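You operate a simulated robot arm through the tools that you are given. There is no shell and no other tool.

You run a simulated robot arm. Do the job below in one go: nothing can be reset, and whatever is moved stays where it is left.

## Task
Grease the green sleeve on the turntable; put it in the ready tray.
Fine: turn it under the nozzle, give the green grease knob a quarter turn, then bring pocket 56 back to the orange mark; leave the purple lock rocker on Free.

The check looks at the end state, three seconds after you hand in, the way a careful person would. Anything else that was tipped, shoved, dropped, spilled or broken makes it a failure.

## Robot
A 5-joint arm with a two-finger parallel gripper, fixed in place. Base frame: the origin is at the foot of the arm, x ahead of it, y to its left, z up; the work surface is at about z = 0. Lengths are in mm, angles in degrees, forces in N, time in s.
With the tool pointing down near the work surface it reaches from about 260 to 600 mm from the base axis. Its first joint turns from -66.0 to 66.0 degrees. The tool tilts only in the upright plane through the base axis and itself; it spins freely about its own axis. Payload 1.57 kg.
Tool frame: the origin (TCP) lies between the finger pads and is the grasp point; the fingertips stand 30 mm ahead of it; z points along the fingers, y is the line along which they close. Largest opening 80 mm; finger width 17, thickness 12; the body of the gripper, 40 by 82 mm, starts 80 mm behind the TCP.
Orientation is that of the tool frame in the base frame, as a unit quaternion [x, y, z, w]. With the fingers straight down and closing along the base's y, the tool's x points along the base's -x, its y along +y and its z along -z.

## Interface
- The arm moves only by the tool send_rows. Its argument "moves" is a list of rows, each a list of 7 numbers: the finger opening in mm, from 0 to 80, then the shift along the base's x, y, z in mm, then the turn, a rotation vector about the base's x, y, z in degrees. In form: [[grip, tx, ty, tz, ax, ay, az], ...]. A call has 1 to 20 rows; each row shifts and turns the commanded pose from where the row before left it. Rows are played at 5 a second. More than 50 mm and 8.6 degrees between two rows, or a gripper value outside its range, and nothing of the call is played. A pose out of reach is approached as far as the arm can. The call stops where the force on the tool passes 50 N (or 10 N more than at its start, if that is more) or the arm is blocked; 0.2 s more then pass. Each finger travels about 153 mm/s and halts on what it meets, pressing with about 43 N; the grip force reading is that of the motor and also rises with nothing between the fingers. The clock runs only during rows and for 0.2 s after the last one: add rows that do not move to give the fingers time. It gives the time, the measured TCP pose, the force on the tool (base axes), the opening and the grip force at its end, in the units of the frame above (readings bear some noise), with the torque about the TCP (base axes, N m) and any sound that the robot's microphone picked up.
- Cameras (640 x 400 px; columns grow to the right, rows downward): "scene" is fixed at [36.5, 391.2, 526.2]; the picture's right is [-0.76, -0.65, 0.00], its down [-0.36, 0.43, -0.83] and it looks along [0.54, -0.63, -0.56] (base axes); focal length 298 px, centre (320, 200). "wrist" rides on the gripper at [72, -7, -122] in the tool frame; the picture's right is [0.09, 1.00, 0.00], its down [-0.84, 0.08, -0.54] and it looks along [-0.54, 0.05, 0.84] (tool axes); focal length 238 px, centre (320, 200). There is no depth. A picture from a camera that has moved, and an enlarged one, comes with that camera's place and axes in the base frame and with its lens.
- snapshot(camera): a new picture of that camera. It takes no simulated time.
- enlarge(camera, box): a new picture of the part [left, top, right, bottom] of that camera's present view, enlarged. It takes no simulated time.
- hand_in(): hands the job in; it is judged then, once.

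Places have to be worked out from the pictures, the camera data and where the tool is seen. Open the gripper and draw the arm clear of the work before you hand the job in, unless the task says otherwise.

The tools are called as a command line: name --pt "numbers of a row" for each row, then --argument value for the rest, lists and objects as JSON in quotes. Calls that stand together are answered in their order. send_rows: Moves the arm, as the interface text tells. Its arguments: {"type":"object","properties":{"moves":{"type":"array","items":{"type":"array","items":{"type":"number"}}}},"required":["moves"]} The other tools are called the same way: snapshot (camera) takes a picture; enlarge (camera, box) takes an enlarged picture of a part of a camera's view; hand_in () hands the job in.

At the start:

```text
clock: 0.0
tool_pos: [338.4, 65.7, 374.9]
tcp_rot: [0.0, 1.0, 0.001, -0.001]
ft_force: [0.1, 0.0, 0.9]
torque: [-0.02, 0.0, 0.0]
width: 79.9
grasp_force: 0.0
```

scene: 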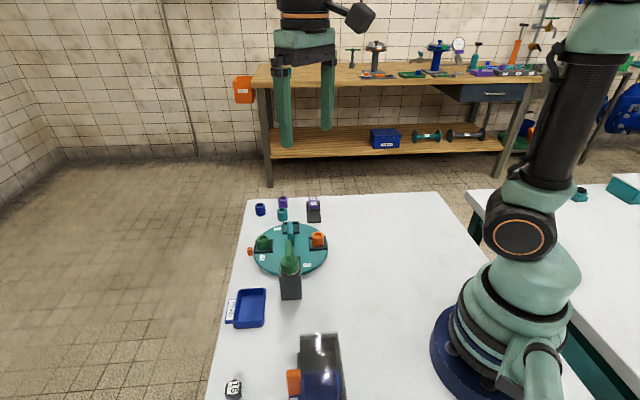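
wrist: 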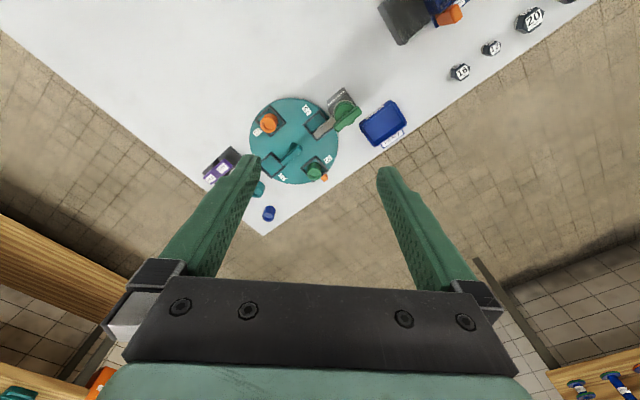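

I'll start by looking closely at the turntable area in both cameras.

enlarge --camera "scene" --box '[220, 180, 350, 340]'

enlarge --camera "wrist" --box '[190, 60, 430, 240]'

enlarge --camera "scene" --box '[240, 210, 340, 310]'

```text
2.50 times, centred on (285, 260) of scene
camera zoom: at [36.5, 391.2, 526.2], right [-0.76, -0.65, 0.0], down [-0.36, 0.43, -0.83], along [0.54, -0.63, -0.56], focal length 745 px, centre (408, 50)
```

zoom: 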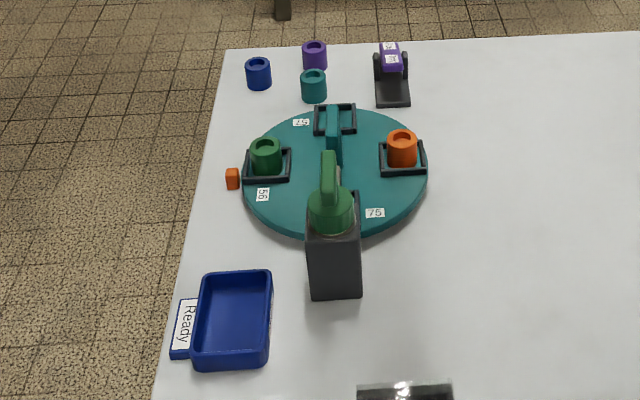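

```text
2.22 times, centred on (310, 150) of wrist
camera zoom: at [266.7, 59.0, 497.9], right [-0.09, 1.0, 0.0], down [0.84, 0.08, 0.54], along [0.54, 0.05, -0.84], focal length 530 px, centre (342, 311)
```

zoom: 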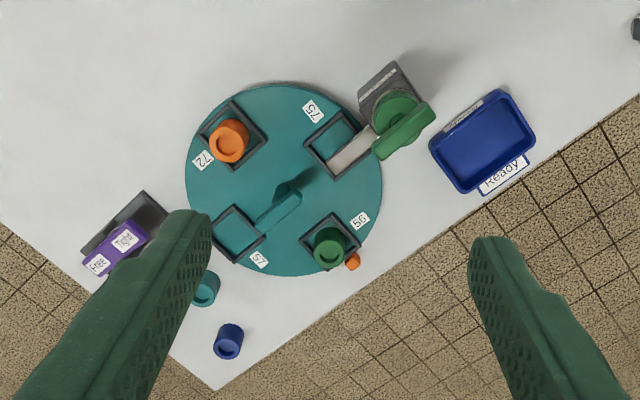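

```text
4.00 times, centred on (290, 260) of scene
camera zoom: at [36.5, 391.2, 526.2], right [-0.76, -0.65, 0.0], down [-0.36, 0.43, -0.83], along [0.54, -0.63, -0.56], focal length 1192 px, centre (440, -40)
```

zoom: 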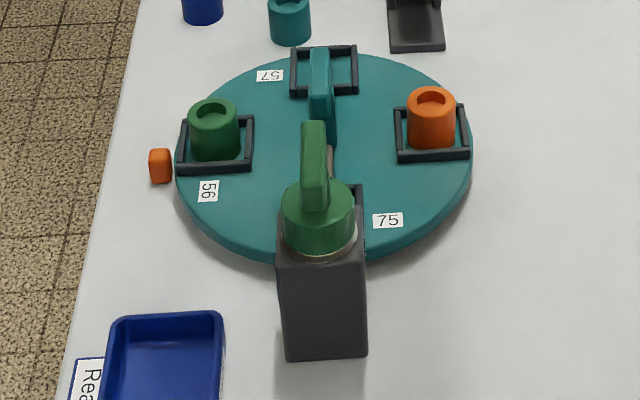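

Enlarging the rocker, the knob/nozzle post and the tray for details.

enlarge --camera "wrist" --box '[190, 130, 290, 230]'

enlarge --camera "wrist" --box '[300, 80, 400, 150]'

enlarge --camera "scene" --box '[265, 190, 335, 230]'

enlarge --camera "scene" --box '[260, 230, 330, 305]'

```text
4.00 times, centred on (240, 180) of wrist
camera zoom: at [266.7, 59.0, 497.9], right [-0.09, 1.0, 0.0], down [0.84, 0.08, 0.54], along [0.54, 0.05, -0.84], focal length 953 px, centre (640, 280)
```

zoom: 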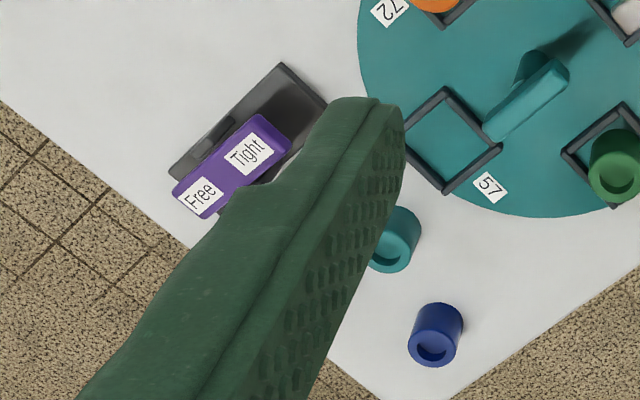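

```text
5.71 times, centred on (350, 115) of wrist
camera zoom: at [266.7, 59.0, 497.9], right [-0.09, 1.0, 0.0], down [0.84, 0.08, 0.54], along [0.54, 0.05, -0.84], focal length 1362 px, centre (149, 686)
```

zoom: 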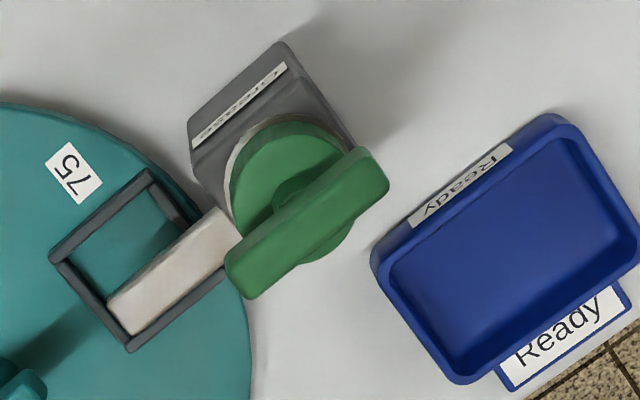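

```text
9.14 times, centred on (300, 210) of scene
camera zoom: at [36.5, 391.2, 526.2], right [-0.76, -0.65, 0.0], down [-0.36, 0.43, -0.83], along [0.54, -0.63, -0.56], focal length 2725 px, centre (503, 109)
```

zoom: 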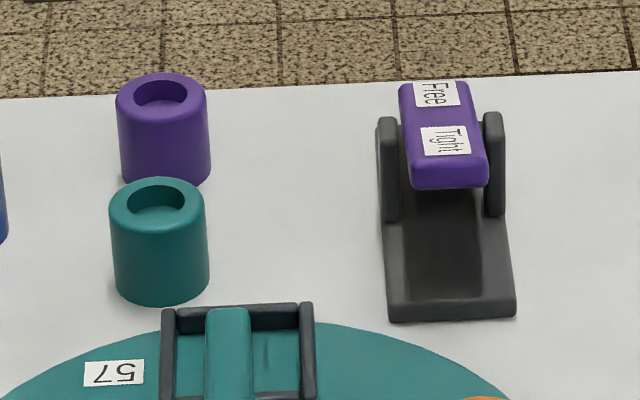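

```text
5.33 times, centred on (295, 268) of scene
camera zoom: at [36.5, 391.2, 526.2], right [-0.76, -0.65, 0.0], down [-0.36, 0.43, -0.83], along [0.54, -0.63, -0.56], focal length 1589 px, centre (453, -160)
```

zoom: 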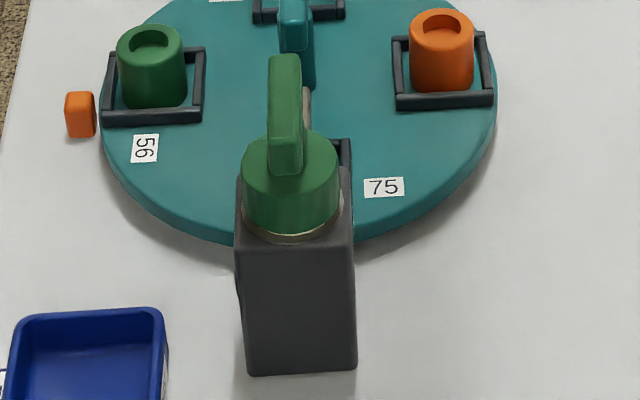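

The rocker sits near (510, -136). I can't yet tell which end is down, so I move the wrist camera to see it from the side.

send_rows --pt "80 10.3 -27.1 -15 0 0 7.5" --pt "80 10.3 -27.1 -15 0 0 7.5" --pt "80 10.3 -27.1 -15 0 0 7.5" --pt "80 10.3 -27.1 -15 0 0 7.5" --pt "80 10.3 -27.1 -15 0 0 7.5" --pt "80 10.3 -27.1 -15 0 0 7.5" --pt "80 10.3 -27.1 -20 0 0 0" --pt "80 10.3 -27.1 -20 0 0 0" --pt "80 10.3 -27.1 -30 0 0 0" --pt "80 10.3 -27.1 -30 0 0 0" --pt "80 0 0 0 0 0 0"

snapshot --camera "wrist"

snapshot --camera "scene"

```text
clock: 2.4
tool_pos: [442.8, -206.1, 184.8]
tcp_rot: [-0.382, 0.924, 0.0, -0.001]
ft_force: [0.0, -0.2, -0.5]
torque: [-0.03, 0.01, 0.01]
width: 80.0
grasp_force: 0.0
```

```text
taken
camera wrist: at [396.5, -263.1, 308.8], right [-0.77, 0.64, 0.0], down [0.54, 0.65, 0.54], along [0.35, 0.42, -0.84], focal length 238 px, centre (320, 200)
```

wrist: 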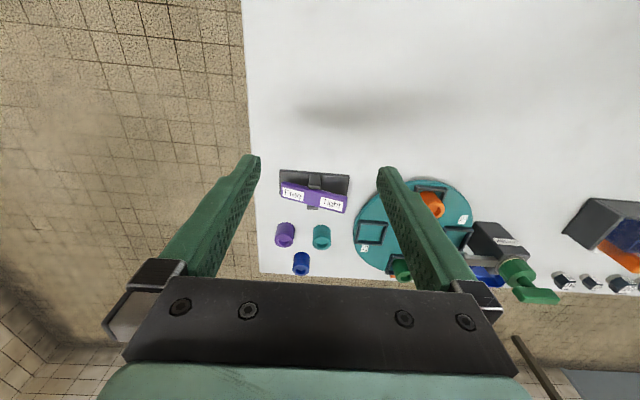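

```text
taken
```

scene: 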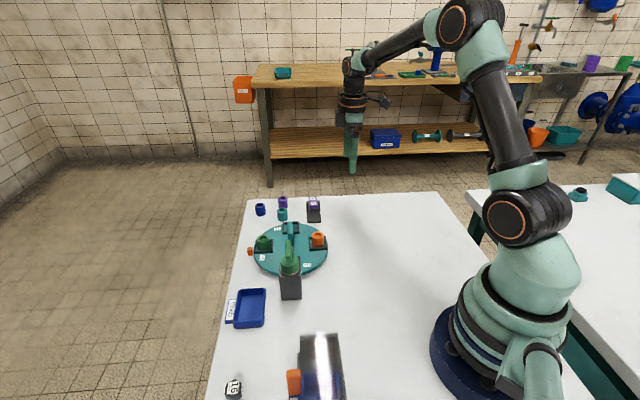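

The rocker is in clear view now; I'll enlarge it.

enlarge --camera "wrist" --box '[265, 155, 365, 225]'

enlarge --camera "wrist" --box '[340, 160, 580, 310]'

```text
5.71 times, centred on (315, 190) of wrist
camera zoom: at [396.5, -263.1, 308.8], right [-0.77, 0.64, 0.0], down [0.54, 0.65, 0.54], along [0.35, 0.42, -0.84], focal length 1362 px, centre (349, 257)
```

zoom: 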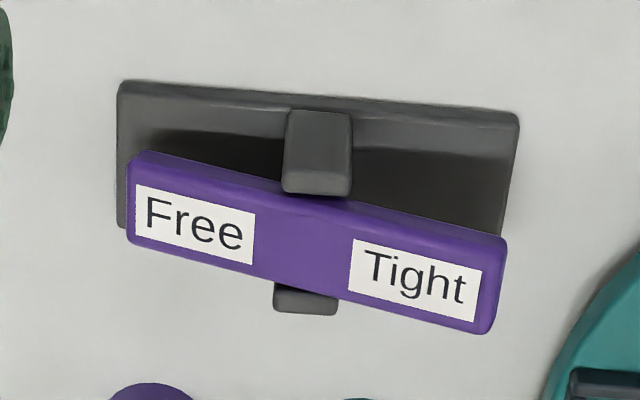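

```text
2.67 times, centred on (460, 235) of wrist
camera zoom: at [396.5, -263.1, 308.8], right [-0.77, 0.64, 0.0], down [0.54, 0.65, 0.54], along [0.35, 0.42, -0.84], focal length 636 px, centre (-53, 107)
```

zoom: 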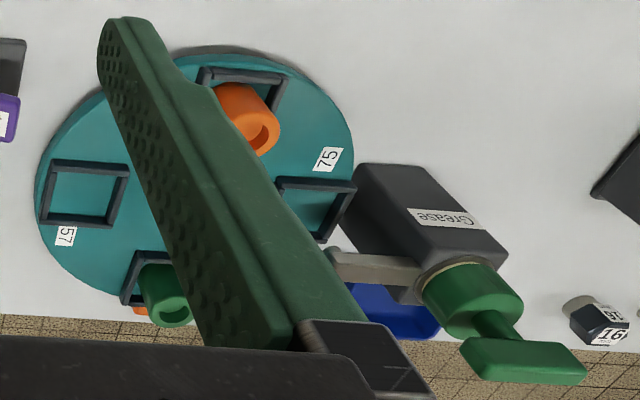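

The Free end of the rocker is pressed down, since the Tight end is raised, so it looks to be on Free already. Next I look at the table handle from above, with the fingers oriented across its bar.

send_rows --pt "80 0 0 5 0 0 -7.5" --pt "80 0 20 5 0 0 -7.5" --pt "80 0 21 5 0 0 -7.5" --pt "80 0 21 0 0 0 -7.5" --pt "80 0 21 0 0 0 -7.5" --pt "80 0 21 0 0 0 -7.5" --pt "80 0 21 0 0 0 -7.5" --pt "60 0 21 0 0 0 -7.5" --pt "50 -2 21 0 0 0 -7.5" --pt "40 -2 21 0 0 0 -7.5" --pt "40 -2 21 0 0 0 -7.5" --pt "40 0 22 0 0 0 -7.5" --pt "40 0 0 0 0 0 0"

snapshot --camera "wrist"

enlarge --camera "wrist" --box '[220, 60, 420, 200]'

enlarge --camera "scene" --box '[230, 200, 350, 310]'

```text
clock: 5.2
tool_pos: [436.2, 23.7, 198.5]
tcp_rot: [0.383, 0.924, 0.0, 0.0]
ft_force: [0.3, -0.6, -0.7]
torque: [-0.04, 0.0, -0.02]
width: 40.0
grasp_force: 0.1
```

```text
taken
camera wrist: at [380.6, 70.7, 322.5], right [0.64, 0.77, 0.0], down [0.65, -0.54, 0.54], along [0.42, -0.35, -0.84], focal length 238 px, centre (320, 200)
```

wrist: 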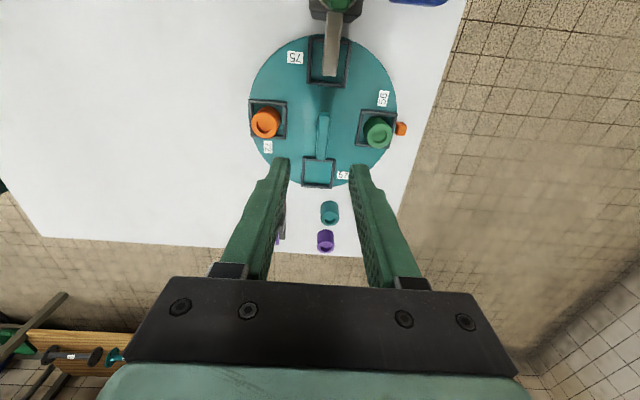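

```text
2.86 times, centred on (320, 130) of wrist
camera zoom: at [380.6, 70.7, 322.5], right [0.64, 0.77, 0.0], down [0.65, -0.54, 0.54], along [0.42, -0.35, -0.84], focal length 681 px, centre (320, 400)
```

zoom: 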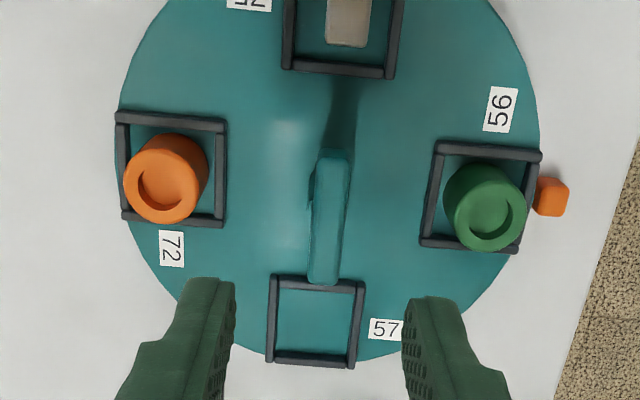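

```text
3.64 times, centred on (290, 255) of scene
camera zoom: at [36.5, 391.2, 526.2], right [-0.76, -0.65, 0.0], down [-0.36, 0.43, -0.83], along [0.54, -0.63, -0.56], focal length 1084 px, centre (429, 0)
```

zoom: 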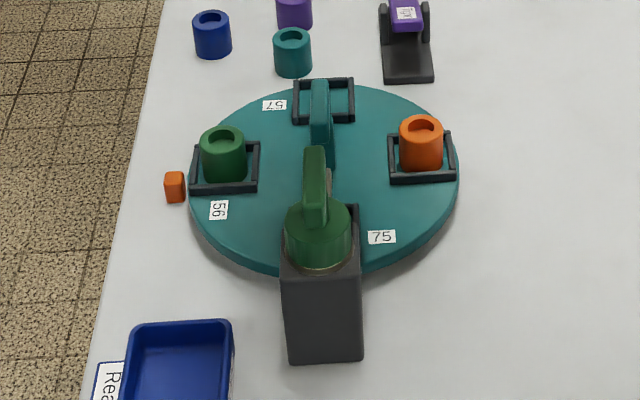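

The disk centre works out near (445, 21), with the top of the handle bar at about z 72 and the bar running toward pocket 57. I move just above it for a finer look.

send_rows --pt "40 5 -1 -20 0 0 0" --pt "40 4 -1 -25 0 0 0" --pt "40 0 0 -25 0 0 0" --pt "40 0 0 -10 0 0 0" --pt "40 0 0 0 0 0 0"

snapshot --camera "wrist"

enlarge --camera "wrist" --box '[220, 80, 420, 220]'

enlarge --camera "scene" --box '[250, 190, 330, 290]'

```text
clock: 6.4
tool_pos: [444.7, 23.6, 120.7]
tcp_rot: [0.382, 0.924, 0.0, 0.0]
ft_force: [-0.2, 0.1, 0.6]
torque: [-0.01, -0.04, -0.02]
width: 40.1
grasp_force: 0.0
```

```text
taken
camera wrist: at [389.8, 69.0, 243.3], right [0.64, 0.77, 0.0], down [0.65, -0.54, 0.54], along [0.42, -0.35, -0.84], focal length 238 px, centre (320, 200)
```

wrist: 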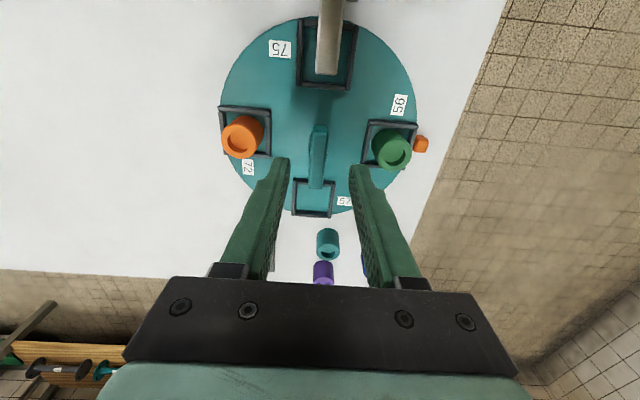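

```text
2.86 times, centred on (320, 150) of wrist
camera zoom: at [389.8, 69.0, 243.3], right [0.64, 0.77, 0.0], down [0.65, -0.54, 0.54], along [0.42, -0.35, -0.84], focal length 681 px, centre (320, 343)
```

zoom: 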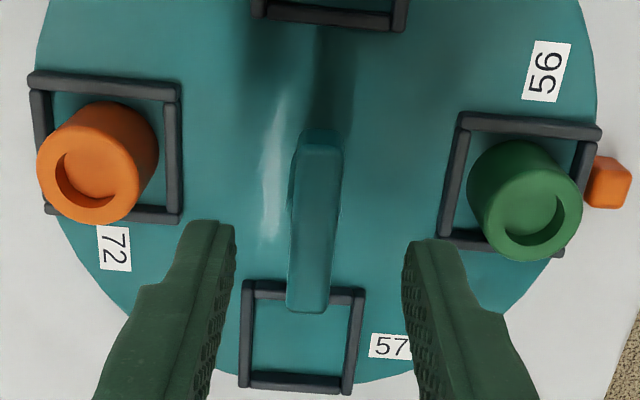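

```text
4.00 times, centred on (290, 240) of scene
camera zoom: at [36.5, 391.2, 526.2], right [-0.76, -0.65, 0.0], down [-0.36, 0.43, -0.83], along [0.54, -0.63, -0.56], focal length 1192 px, centre (440, 40)
```

zoom: 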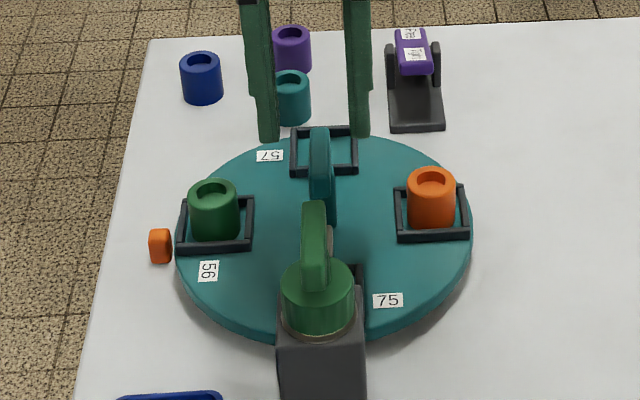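

The bar is nearly centred below the TCP, about 1 mm to the left in the image, and parallel to the fingers. I descend to TCP z ≈ 68 and close on it.

send_rows --pt "40 -0.8 -1 -20 0 0 0" --pt "40 0 0 -20 0 0 0" --pt "40 0 0 -12 0 0 0" --pt "40 0 0 0 0 0 0" --pt "25 0 0 0 0 0 0" --pt "18 0 0 0 0 0 0" --pt "0 0 0 0 0 0 0" --pt "0 0 0 0 0 0 0"

enlarge --camera "wrist" --box '[200, 60, 440, 220]'

enlarge --camera "scene" --box '[230, 190, 350, 310]'

```text
clock: 8.2
tool_pos: [444.8, 22.5, 67.3]
tcp_rot: [0.384, 0.924, -0.001, -0.002]
ft_force: [-12.2, -15.6, 4.9]
torque: [0.04, -0.01, -0.02]
width: 15.5
grasp_force: 31.4
```

```text
2.50 times, centred on (320, 140) of wrist
camera zoom: at [388.9, 68.4, 190.7], right [0.64, 0.77, 0.0], down [0.65, -0.54, 0.54], along [0.41, -0.35, -0.84], focal length 596 px, centre (320, 350)
```

zoom: 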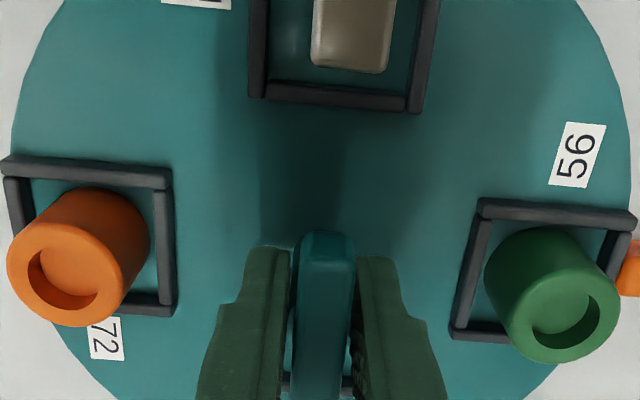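

```text
3.33 times, centred on (290, 250) of scene
camera zoom: at [36.5, 391.2, 526.2], right [-0.76, -0.65, 0.0], down [-0.36, 0.43, -0.83], along [0.54, -0.63, -0.56], focal length 993 px, centre (420, 33)
```

zoom: 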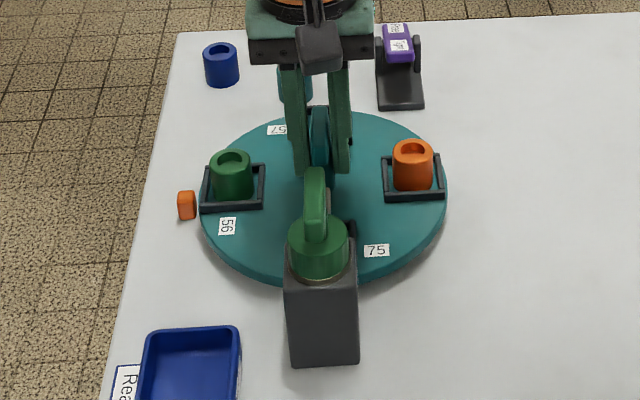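

I have the handle (15.5 mm wide), with a side load of about 20 N. I ease off the offset and then try a small turn.

send_rows --pt "0 -0.8 -1.0 0 0 0 0" --pt "0 0 0 0 0 0 0" --pt "0 0 0 0 0 0 4" --pt "0 0 0 0 0 0 4" --pt "0 0 0 0 0 0 0"

enlarge --camera "scene" --box '[230, 190, 350, 310]'

```text
clock: 9.4
tool_pos: [445.8, 22.8, 66.9]
tcp_rot: [0.317, 0.949, -0.001, 0.0]
ft_force: [4.0, -1.5, -22.7]
torque: [0.29, -0.36, -0.03]
width: 15.8
grasp_force: 31.4
```

```text
3.33 times, centred on (290, 250) of scene
camera zoom: at [36.6, 391.2, 526.2], right [-0.76, -0.65, 0.0], down [-0.36, 0.43, -0.83], along [0.54, -0.63, -0.56], focal length 993 px, centre (420, 33)
```

zoom: 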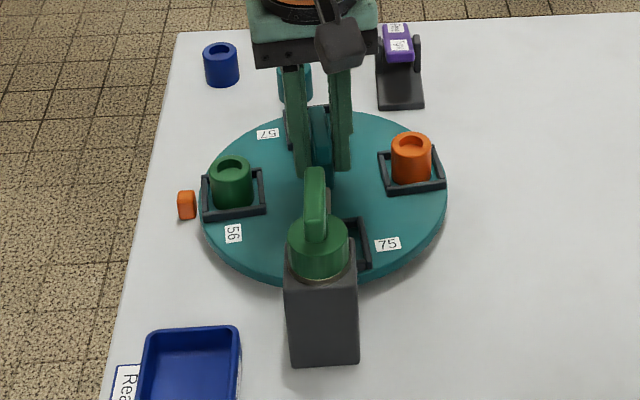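

The table turns, so the rocker is indeed on Free. I continue the turn in steps while watching the force.

send_rows --pt "0 0 0 -0.5 0 0 4" --pt "0 0 0 0 0 0 5" --pt "0 0 0 0 0 0 5" --pt "0 0 0 0 0 0 5" --pt "0 0 0 0 0 0 5" --pt "0 0 0 0 0 0 0"

```text
clock: 10.8
tool_pos: [443.3, 21.1, 68.5]
tcp_rot: [0.112, 0.994, 0.0, 0.001]
ft_force: [-11.8, -3.9, 13.9]
torque: [0.14, -0.3, 0.04]
width: 15.6
grasp_force: 31.2
```

32° have been turned with modest forces. I continue to 90°.

send_rows --pt "0 0 0 0 0 0 5" --pt "0 0 0 0 0 0 5" --pt "0 0 0 0 0 0 5" --pt "0 0 0 0 0 0 5" --pt "0 0 0 0 0 0 5" --pt "0 0 0 0 0 0 0"

enlarge --camera "scene" --box '[230, 190, 350, 310]'

```text
clock: 12.2
tool_pos: [444.3, 20.5, 67.9]
tcp_rot: [-0.105, 0.994, 0.0, 0.001]
ft_force: [-5.2, -13.6, 11.6]
torque: [-0.08, -0.34, -0.04]
width: 15.8
grasp_force: 31.2
```

```text
3.33 times, centred on (290, 250) of scene
camera zoom: at [36.5, 391.2, 526.2], right [-0.76, -0.65, 0.0], down [-0.36, 0.43, -0.83], along [0.54, -0.63, -0.56], focal length 993 px, centre (420, 33)
```

zoom: 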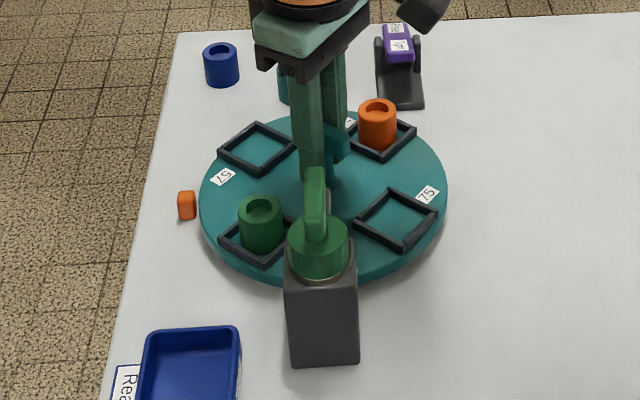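

57° done, tracking well. The last 33° brings pocket 56 under the nozzle.

send_rows --pt "0 0 0 0 0 0 5" --pt "0 0 0 0 0 0 5" --pt "0 0 0 0 0 0 5" --pt "0 0 0 0 0 0 5" --pt "0 0 0 0 0 0 5" --pt "0 0 0 0 0 0 5" --pt "0 0 0 0 0 0 3" --pt "0 0 0 0 0 0 0" --pt "0 0 0 0 0 0 0"

enlarge --camera "scene" --box '[230, 190, 350, 310]'

snapshot --camera "wrist"

```text
clock: 14.2
tool_pos: [445.2, 20.1, 68.6]
tcp_rot: [-0.382, 0.924, 0.0, 0.001]
ft_force: [18.2, -28.8, -21.2]
torque: [-0.28, -0.02, -0.03]
width: 15.5
grasp_force: 31.6
```

```text
3.33 times, centred on (290, 250) of scene
camera zoom: at [36.6, 391.2, 526.2], right [-0.76, -0.65, 0.0], down [-0.36, 0.43, -0.83], along [0.54, -0.63, -0.56], focal length 993 px, centre (420, 33)
```

zoom: 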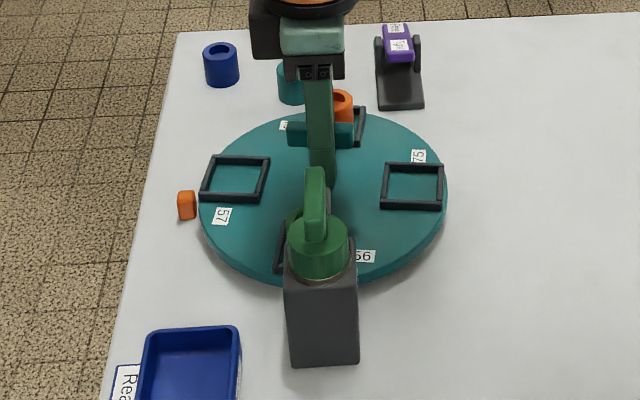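

```text
taken
camera wrist: at [397.5, -35.2, 190.5], right [-0.77, 0.64, 0.0], down [0.54, 0.65, 0.54], along [0.35, 0.42, -0.84], focal length 238 px, centre (320, 200)
```

wrist: 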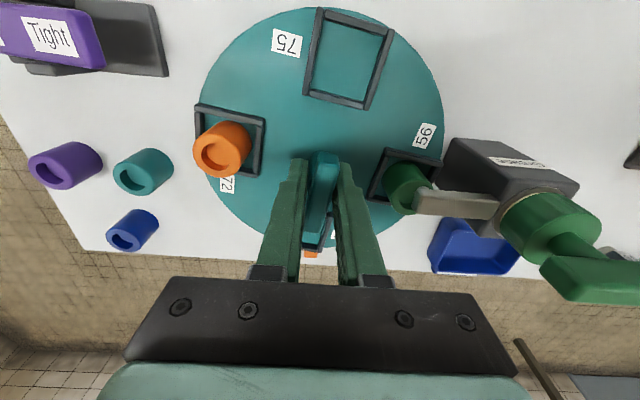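

Measured against its start position in the scene view, the table appears to have turned a few degrees less than 90. I relieve the side load and look closer.

send_rows --pt "0 1.2 -1.6 0 0 0 0" --pt "0 0 0 0 0 0 0"

enlarge --camera "wrist" --box '[260, 120, 460, 260]'

enlarge --camera "scene" --box '[230, 190, 350, 310]'

```text
clock: 14.8
tool_pos: [445.3, 21.1, 67.6]
tcp_rot: [-0.383, 0.924, 0.0, -0.001]
ft_force: [-0.3, -14.8, 2.8]
torque: [0.21, -0.68, -0.02]
width: 15.9
grasp_force: 31.5
```

```text
2.86 times, centred on (360, 190) of wrist
camera zoom: at [398.3, -35.3, 190.8], right [-0.77, 0.64, 0.0], down [0.54, 0.65, 0.54], along [0.34, 0.42, -0.84], focal length 681 px, centre (206, 229)
```

zoom: 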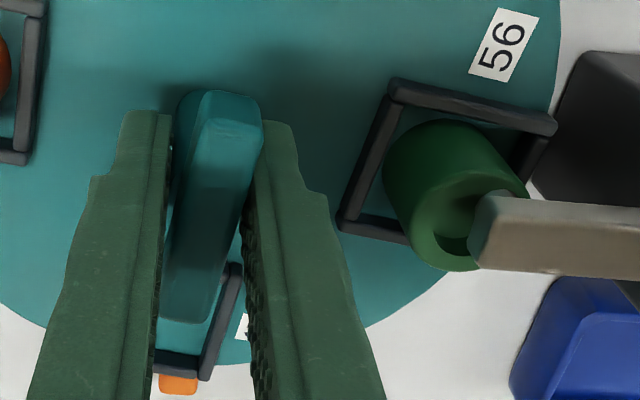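

```text
3.33 times, centred on (290, 250) of scene
camera zoom: at [36.5, 391.2, 526.2], right [-0.76, -0.65, 0.0], down [-0.36, 0.43, -0.83], along [0.54, -0.63, -0.56], focal length 993 px, centre (420, 33)
```

zoom: 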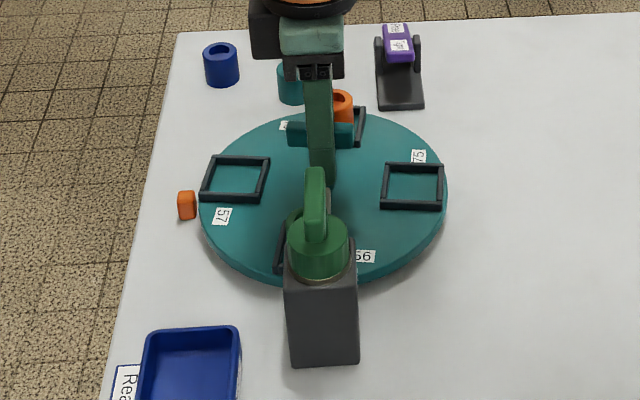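

The bar has lagged about 8° inside the grip, so pocket 56 is short of the nozzle. I turn 8° further.

send_rows --pt "0 0 0 0 0 0 4" --pt "0 0 0 0 0 0 4" --pt "0 0 0 0 0 0 0"

enlarge --camera "scene" --box '[230, 190, 350, 310]'

enlarge --camera "wrist" --box '[260, 120, 460, 260]'

```text
clock: 15.6
tool_pos: [444.1, 20.8, 67.3]
tcp_rot: [-0.447, 0.894, 0.0, 0.0]
ft_force: [-0.8, -12.2, 12.2]
torque: [-0.67, 0.45, 0.0]
width: 15.8
grasp_force: 31.2
```

```text
3.33 times, centred on (290, 250) of scene
camera zoom: at [36.5, 391.2, 526.2], right [-0.76, -0.65, 0.0], down [-0.36, 0.43, -0.83], along [0.54, -0.63, -0.56], focal length 993 px, centre (420, 33)
```

zoom: 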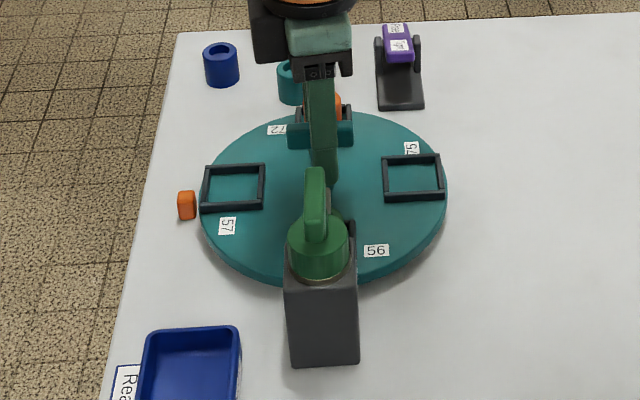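

```text
2.86 times, centred on (360, 190) of wrist
camera zoom: at [406.3, -41.2, 190.7], right [-0.85, 0.52, 0.0], down [0.44, 0.72, 0.54], along [0.28, 0.46, -0.84], focal length 681 px, centre (206, 229)
```

zoom: 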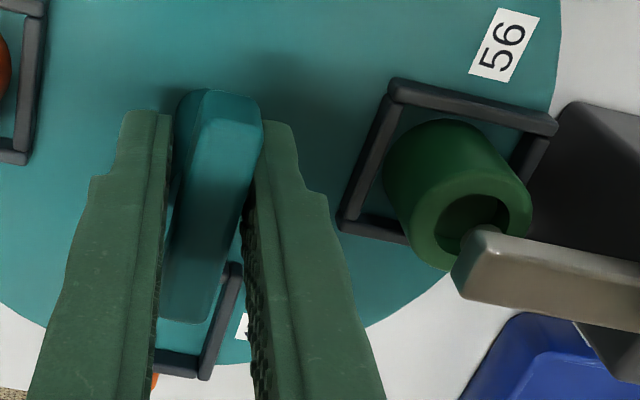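

The frames now nearly coincide with their starting outlines. I check with the same zoom as the very first picture.

enlarge --camera "scene" --box '[240, 210, 340, 310]'

```text
4.00 times, centred on (290, 260) of scene
camera zoom: at [36.5, 391.2, 526.2], right [-0.76, -0.65, 0.0], down [-0.36, 0.43, -0.83], along [0.54, -0.63, -0.56], focal length 1192 px, centre (440, -40)
```

zoom: 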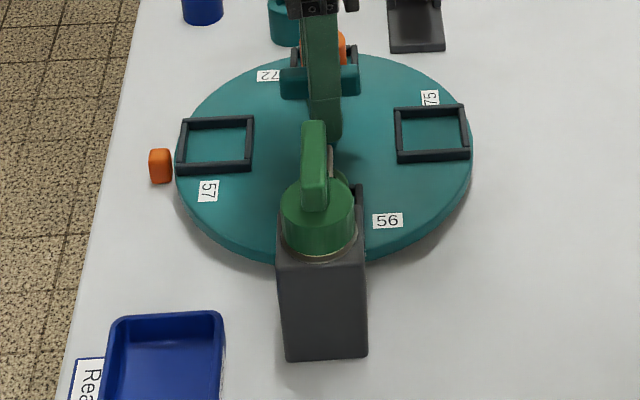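

The labels and frames coincide with the original outlines to about a pixel, so pocket 56 is under the nozzle. I open gently, retreat upward and check.

send_rows --pt "20 0 0 0 0 0 0" --pt "26 0 0 0 0 0 0" --pt "40 0 0 0 0 0 0" --pt "40 0 0 0 0 0 0" --pt "40 0 0 15 0 0 0" --pt "40 0 0 30 0 0 0" --pt "40 0 0 40 0 0 0" --pt "40 0 0 40 0 0 0" --pt "40 0 0 0 0 0 0"

enlarge --camera "scene" --box '[240, 210, 340, 310]'

snapshot --camera "wrist"

```text
clock: 17.6
tool_pos: [446.0, 20.2, 191.3]
tcp_rot: [-0.446, 0.895, 0.0, 0.0]
ft_force: [0.3, -0.9, 0.0]
torque: [0.0, 0.02, 0.02]
width: 40.2
grasp_force: 0.0
```

```text
4.00 times, centred on (290, 260) of scene
camera zoom: at [36.5, 391.2, 526.2], right [-0.76, -0.65, 0.0], down [-0.36, 0.43, -0.83], along [0.54, -0.63, -0.56], focal length 1192 px, centre (440, -40)
```

zoom: 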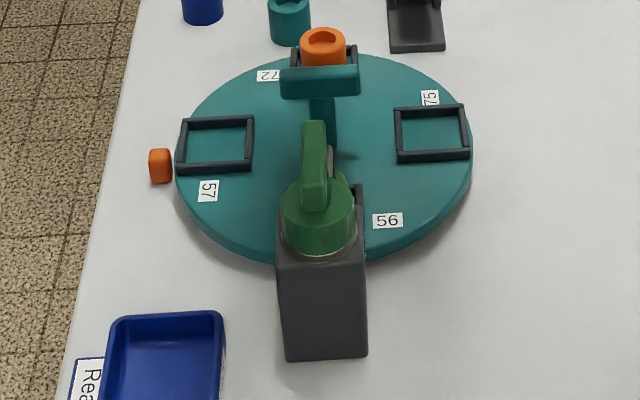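

```text
taken
camera wrist: at [406.4, -41.0, 314.4], right [-0.85, 0.53, 0.0], down [0.44, 0.71, 0.54], along [0.28, 0.46, -0.84], focal length 238 px, centre (320, 200)
```

wrist: 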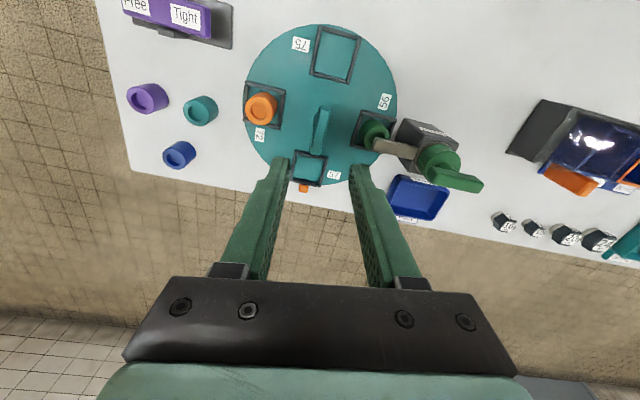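

The table stayed put on release. Now I move over the grease knob, estimated bar centre (357, 111) with its top at z≈122, and line up the fingers across its bar.

send_rows --pt "40 -7.4 7.6 2 0 0 -8.1" --pt "40 -7.4 7.6 2 0 0 -8.1" --pt "40 -7.4 7.6 2 0 0 -8.1" --pt "40 -7.4 7.6 2 0 0 -8.1" --pt "40 -7.4 7.6 2 0 0 -8.2" --pt "40 -7.4 7.6 0 0 0 -8.2" --pt "40 -7.4 7.6 0 0 0 -8.2" --pt "40 -7.4 7.6 0 0 0 -8.2" --pt "40 -7.4 7.6 0 0 0 -8.2" --pt "40 -7.4 7.6 0 0 0 -8.2" --pt "40 -7.5 7.5 0 0 0 -8.2" --pt "40 -7.5 7.5 0 0 0 -8.2" --pt "40 0 0 0 0 0 0"

snapshot --camera "wrist"

enlarge --camera "wrist" --box '[240, 60, 400, 200]'

enlarge --camera "scene" --box '[250, 200, 330, 300]'

```text
clock: 20.4
tool_pos: [355.5, 111.5, 201.7]
tcp_rot: [0.384, 0.923, 0.0, 0.0]
ft_force: [-0.3, -0.5, -0.9]
torque: [-0.01, -0.03, -0.01]
width: 39.8
grasp_force: 0.0
```

```text
taken
camera wrist: at [299.7, 157.3, 325.7], right [0.64, 0.77, 0.0], down [0.65, -0.54, 0.54], along [0.42, -0.35, -0.84], focal length 238 px, centre (320, 200)
```

wrist: 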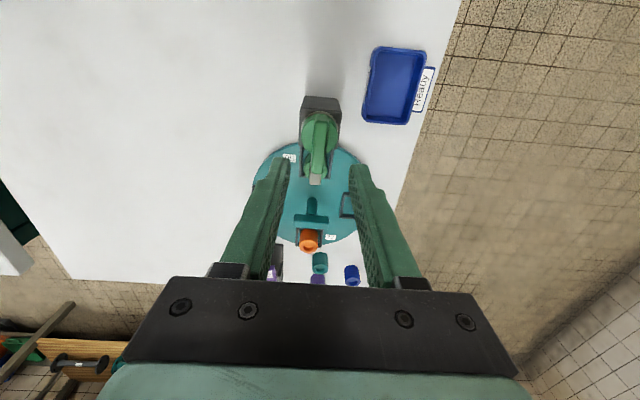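

```text
2.86 times, centred on (320, 130) of wrist
camera zoom: at [299.7, 157.3, 325.7], right [0.64, 0.77, 0.0], down [0.65, -0.54, 0.54], along [0.42, -0.35, -0.84], focal length 681 px, centre (320, 400)
```

zoom: 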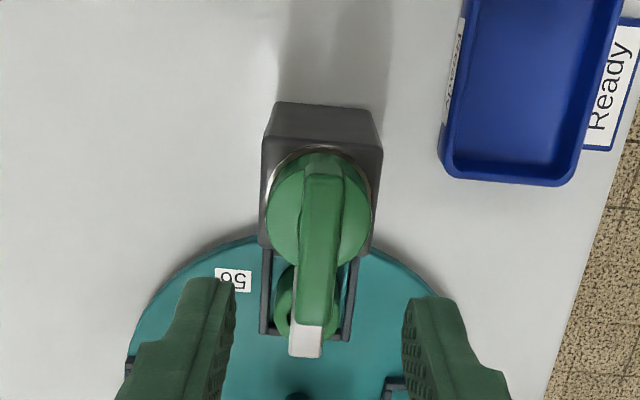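

```text
4.00 times, centred on (290, 250) of scene
camera zoom: at [36.5, 391.2, 526.2], right [-0.76, -0.65, 0.0], down [-0.36, 0.43, -0.83], along [0.54, -0.63, -0.56], focal length 1192 px, centre (440, 0)
```

zoom: 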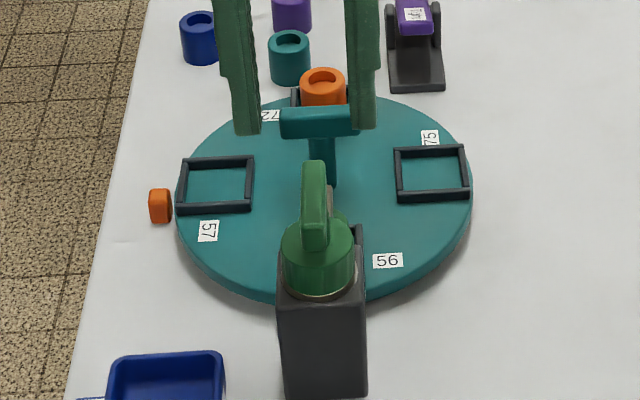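

The knob bar is centred under the TCP to about 1 mm and parallel to the fingers; the cap top is near z≈97. I descend to TCP z≈131 (tips ≈101) and close.

send_rows --pt "40 0 0 -25 0 0 0" --pt "40 0 0 -25 0 0 0" --pt "40 0 0 -15 0 0 0" --pt "40 0 0 -5.5 0 0 0" --pt "40 0 0 0 0 0 0" --pt "24 0 0 0 0 0 0" --pt "16 0 0 0 0 0 0" --pt "0 0 0 0 0 0 0" --pt "0 0 0 0 0 0 0"

enlarge --camera "wrist" --box '[220, 80, 420, 240]'

enlarge --camera "scene" --box '[240, 200, 340, 300]'

```text
clock: 22.4
tool_pos: [356.2, 111.4, 133.1]
tcp_rot: [0.382, 0.924, 0.0, 0.001]
ft_force: [-1.5, -1.9, -1.1]
torque: [0.04, -0.11, 0.01]
width: 13.7
grasp_force: 30.3
```

```text
2.50 times, centred on (320, 160) of wrist
camera zoom: at [300.5, 156.2, 255.2], right [0.64, 0.77, 0.0], down [0.65, -0.54, 0.54], along [0.42, -0.35, -0.84], focal length 596 px, centre (320, 300)
```

zoom: 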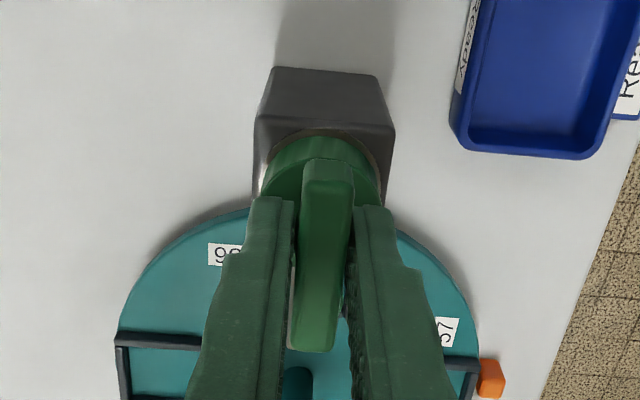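

```text
4.00 times, centred on (290, 250) of scene
camera zoom: at [36.5, 391.2, 526.2], right [-0.76, -0.65, 0.0], down [-0.36, 0.43, -0.83], along [0.54, -0.63, -0.56], focal length 1192 px, centre (440, 0)
```

zoom: 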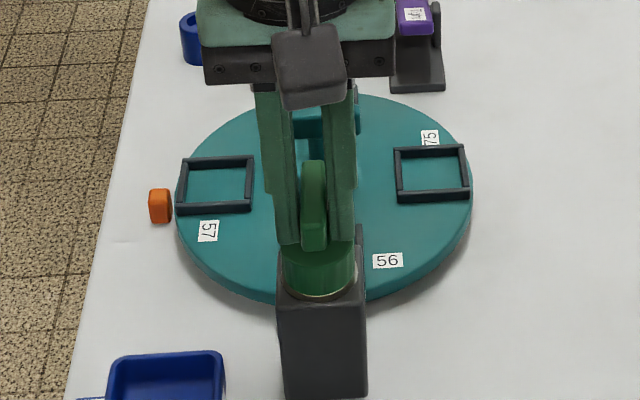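

Clean grip on the knob bar (13.7 mm, low side load). I try a small counter-clockwise turn first.

send_rows --pt "0 0 0 0 0 0 4" --pt "0 0 0 0 0 0 4" --pt "0 0 0 0 0 0 4" --pt "0 0 0 0 0 0 0"

enlarge --camera "wrist" --box '[220, 80, 420, 240]'

enlarge --camera "scene" --box '[240, 200, 340, 300]'

```text
clock: 23.4
tool_pos: [356.7, 110.8, 131.8]
tcp_rot: [0.283, 0.959, -0.001, -0.001]
ft_force: [-8.6, -6.8, 7.0]
torque: [-0.09, -0.32, -0.73]
width: 15.4
grasp_force: 31.0
```

```text
2.50 times, centred on (320, 160) of wrist
camera zoom: at [291.8, 144.0, 255.2], right [0.46, 0.89, 0.0], down [0.74, -0.39, 0.54], along [0.48, -0.25, -0.84], focal length 596 px, centre (320, 300)
```

zoom: 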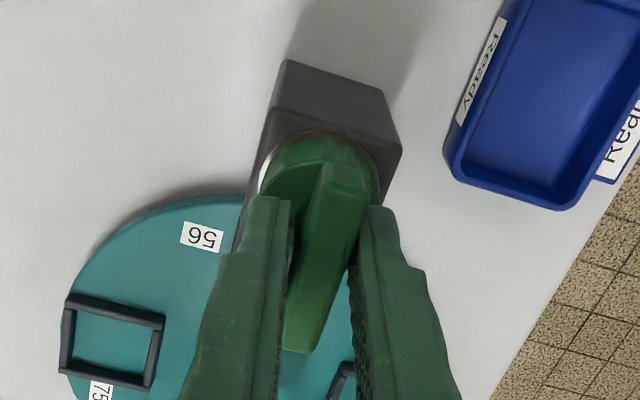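

```text
4.00 times, centred on (290, 250) of scene
camera zoom: at [36.5, 391.2, 526.2], right [-0.76, -0.65, 0.0], down [-0.36, 0.43, -0.83], along [0.54, -0.63, -0.56], focal length 1192 px, centre (440, 0)
```

zoom: 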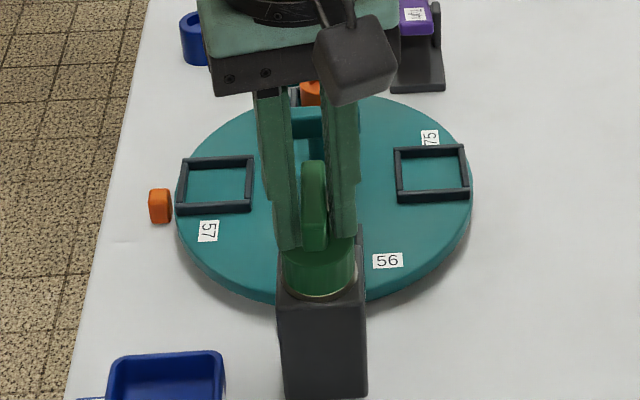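

Counter-clockwise the knob did not move; the torque built to -0.73 N·m and the bar only skewed in the grip, so that looks like a stop. I go back and try clockwise.

send_rows --pt "0 0 0 0 0 0 -4" --pt "0 0 0 0 0 0 -4" --pt "0 0 0 0 0 0 -4" --pt "0 0 0 0 0 0 -4" --pt "0 0 0 0 0 0 -4" --pt "0 0 0 0 0 0 -4" --pt "0 0 0 0 0 0 0"

enlarge --camera "wrist" --box '[220, 80, 420, 240]'

enlarge --camera "scene" --box '[240, 200, 340, 300]'

```text
clock: 25.0
tool_pos: [357.3, 110.9, 131.9]
tcp_rot: [0.478, 0.878, 0.0, -0.001]
ft_force: [0.0, -27.2, 1.9]
torque: [-0.67, 0.1, -0.03]
width: 13.6
grasp_force: 30.4
```

```text
2.50 times, centred on (320, 160) of wrist
camera zoom: at [311.3, 167.1, 254.9], right [0.79, 0.62, 0.0], down [0.52, -0.66, 0.54], along [0.34, -0.43, -0.84], focal length 596 px, centre (320, 300)
```

zoom: 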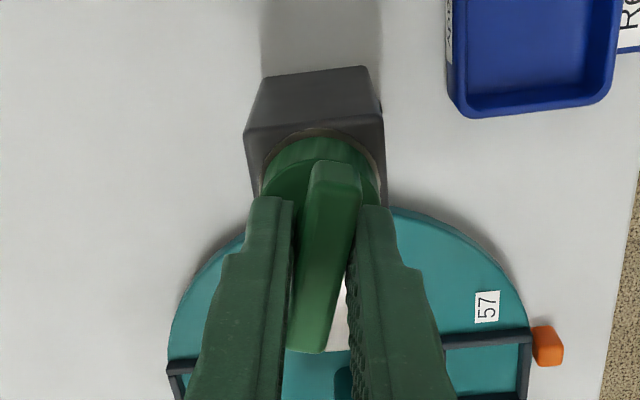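

```text
4.00 times, centred on (290, 250) of scene
camera zoom: at [36.5, 391.2, 526.2], right [-0.76, -0.65, 0.0], down [-0.36, 0.43, -0.83], along [0.54, -0.63, -0.56], focal length 1192 px, centre (440, 0)
```

zoom: 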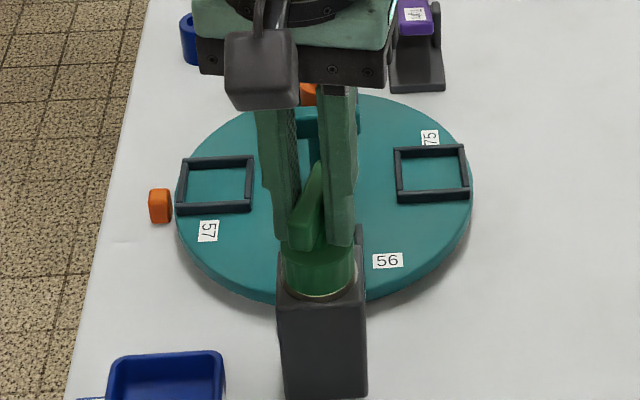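

Clockwise it turns; the bar is now about 20° round, leading the tool slightly in the grip. I relieve the y-load and carry on clockwise.

send_rows --pt "0 0 -1.2 0 0 0 0" --pt "0 0 0 0 0 0 -5" --pt "0 0 0 0 0 0 -5" --pt "0 0 0 0 0 0 -5" --pt "0 0 0 0 0 0 -5" --pt "0 0 0 0 0 0 -5" --pt "0 0 0 0 0 0 -5" --pt "0 0 0 0 0 0 0"

enlarge --camera "wrist" --box '[220, 80, 420, 240]'

enlarge --camera "scene" --box '[240, 200, 340, 300]'

```text
clock: 26.8
tool_pos: [357.4, 110.6, 132.6]
tcp_rot: [0.689, 0.725, 0.001, 0.001]
ft_force: [14.0, 10.2, -19.5]
torque: [0.18, -0.04, 0.02]
width: 13.8
grasp_force: 29.9
```

```text
2.50 times, centred on (320, 160) of wrist
camera zoom: at [345.5, 181.7, 255.5], right [0.99, 0.14, 0.0], down [0.12, -0.83, 0.54], along [0.08, -0.54, -0.84], focal length 596 px, centre (320, 300)
```

zoom: 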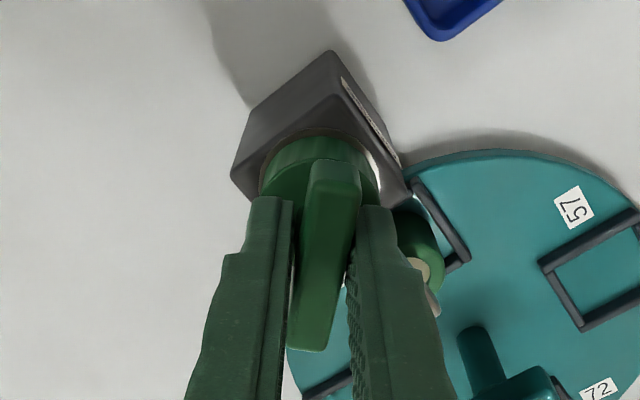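

```text
4.00 times, centred on (290, 250) of scene
camera zoom: at [36.6, 391.2, 526.2], right [-0.76, -0.65, 0.0], down [-0.36, 0.43, -0.83], along [0.54, -0.63, -0.56], focal length 1192 px, centre (440, 0)
```

zoom: 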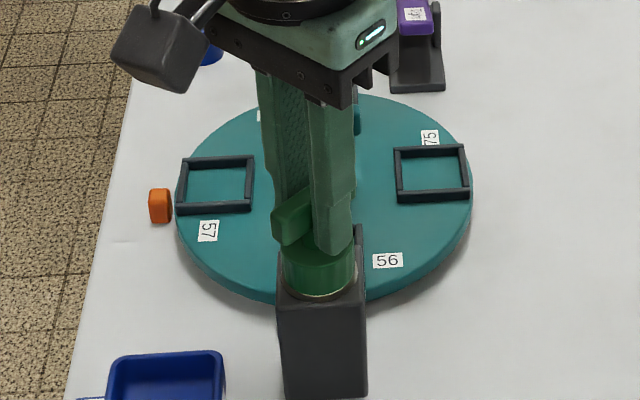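

About 46° turned so far. I continue toward 90°.

send_rows --pt "0 0.6 0.4 0 0 0 -5" --pt "0 0 0 0 0 0 -5" --pt "0 0 0 0 0 0 -5" --pt "0 0 0 0 0 0 -5" --pt "0 0 0 0 0 0 -5" --pt "0 0 0 0 0 0 -5" --pt "0 0 0 0 0 0 0"

enlarge --camera "wrist" --box '[220, 80, 420, 240]'

enlarge --camera "scene" --box '[240, 200, 340, 300]'

```text
clock: 28.4
tool_pos: [356.7, 111.2, 132.5]
tcp_rot: [0.853, 0.521, 0.002, 0.0]
ft_force: [19.6, -17.2, 1.4]
torque: [-0.82, -0.1, 0.0]
width: 14.0
grasp_force: 30.8
```

```text
2.50 times, centred on (320, 160) of wrist
camera zoom: at [383.4, 177.1, 255.6], right [0.93, -0.37, 0.0], down [-0.31, -0.78, 0.54], along [-0.2, -0.5, -0.84], focal length 596 px, centre (320, 300)
```

zoom: 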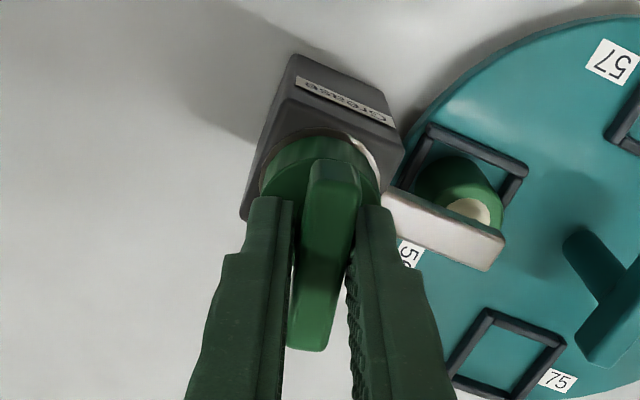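

```text
4.00 times, centred on (290, 250) of scene
camera zoom: at [36.5, 391.2, 526.2], right [-0.76, -0.65, 0.0], down [-0.36, 0.43, -0.83], along [0.54, -0.63, -0.56], focal length 1192 px, centre (440, 0)
```

zoom: 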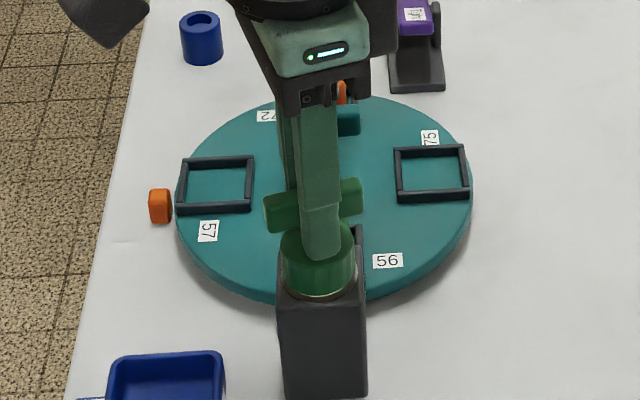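

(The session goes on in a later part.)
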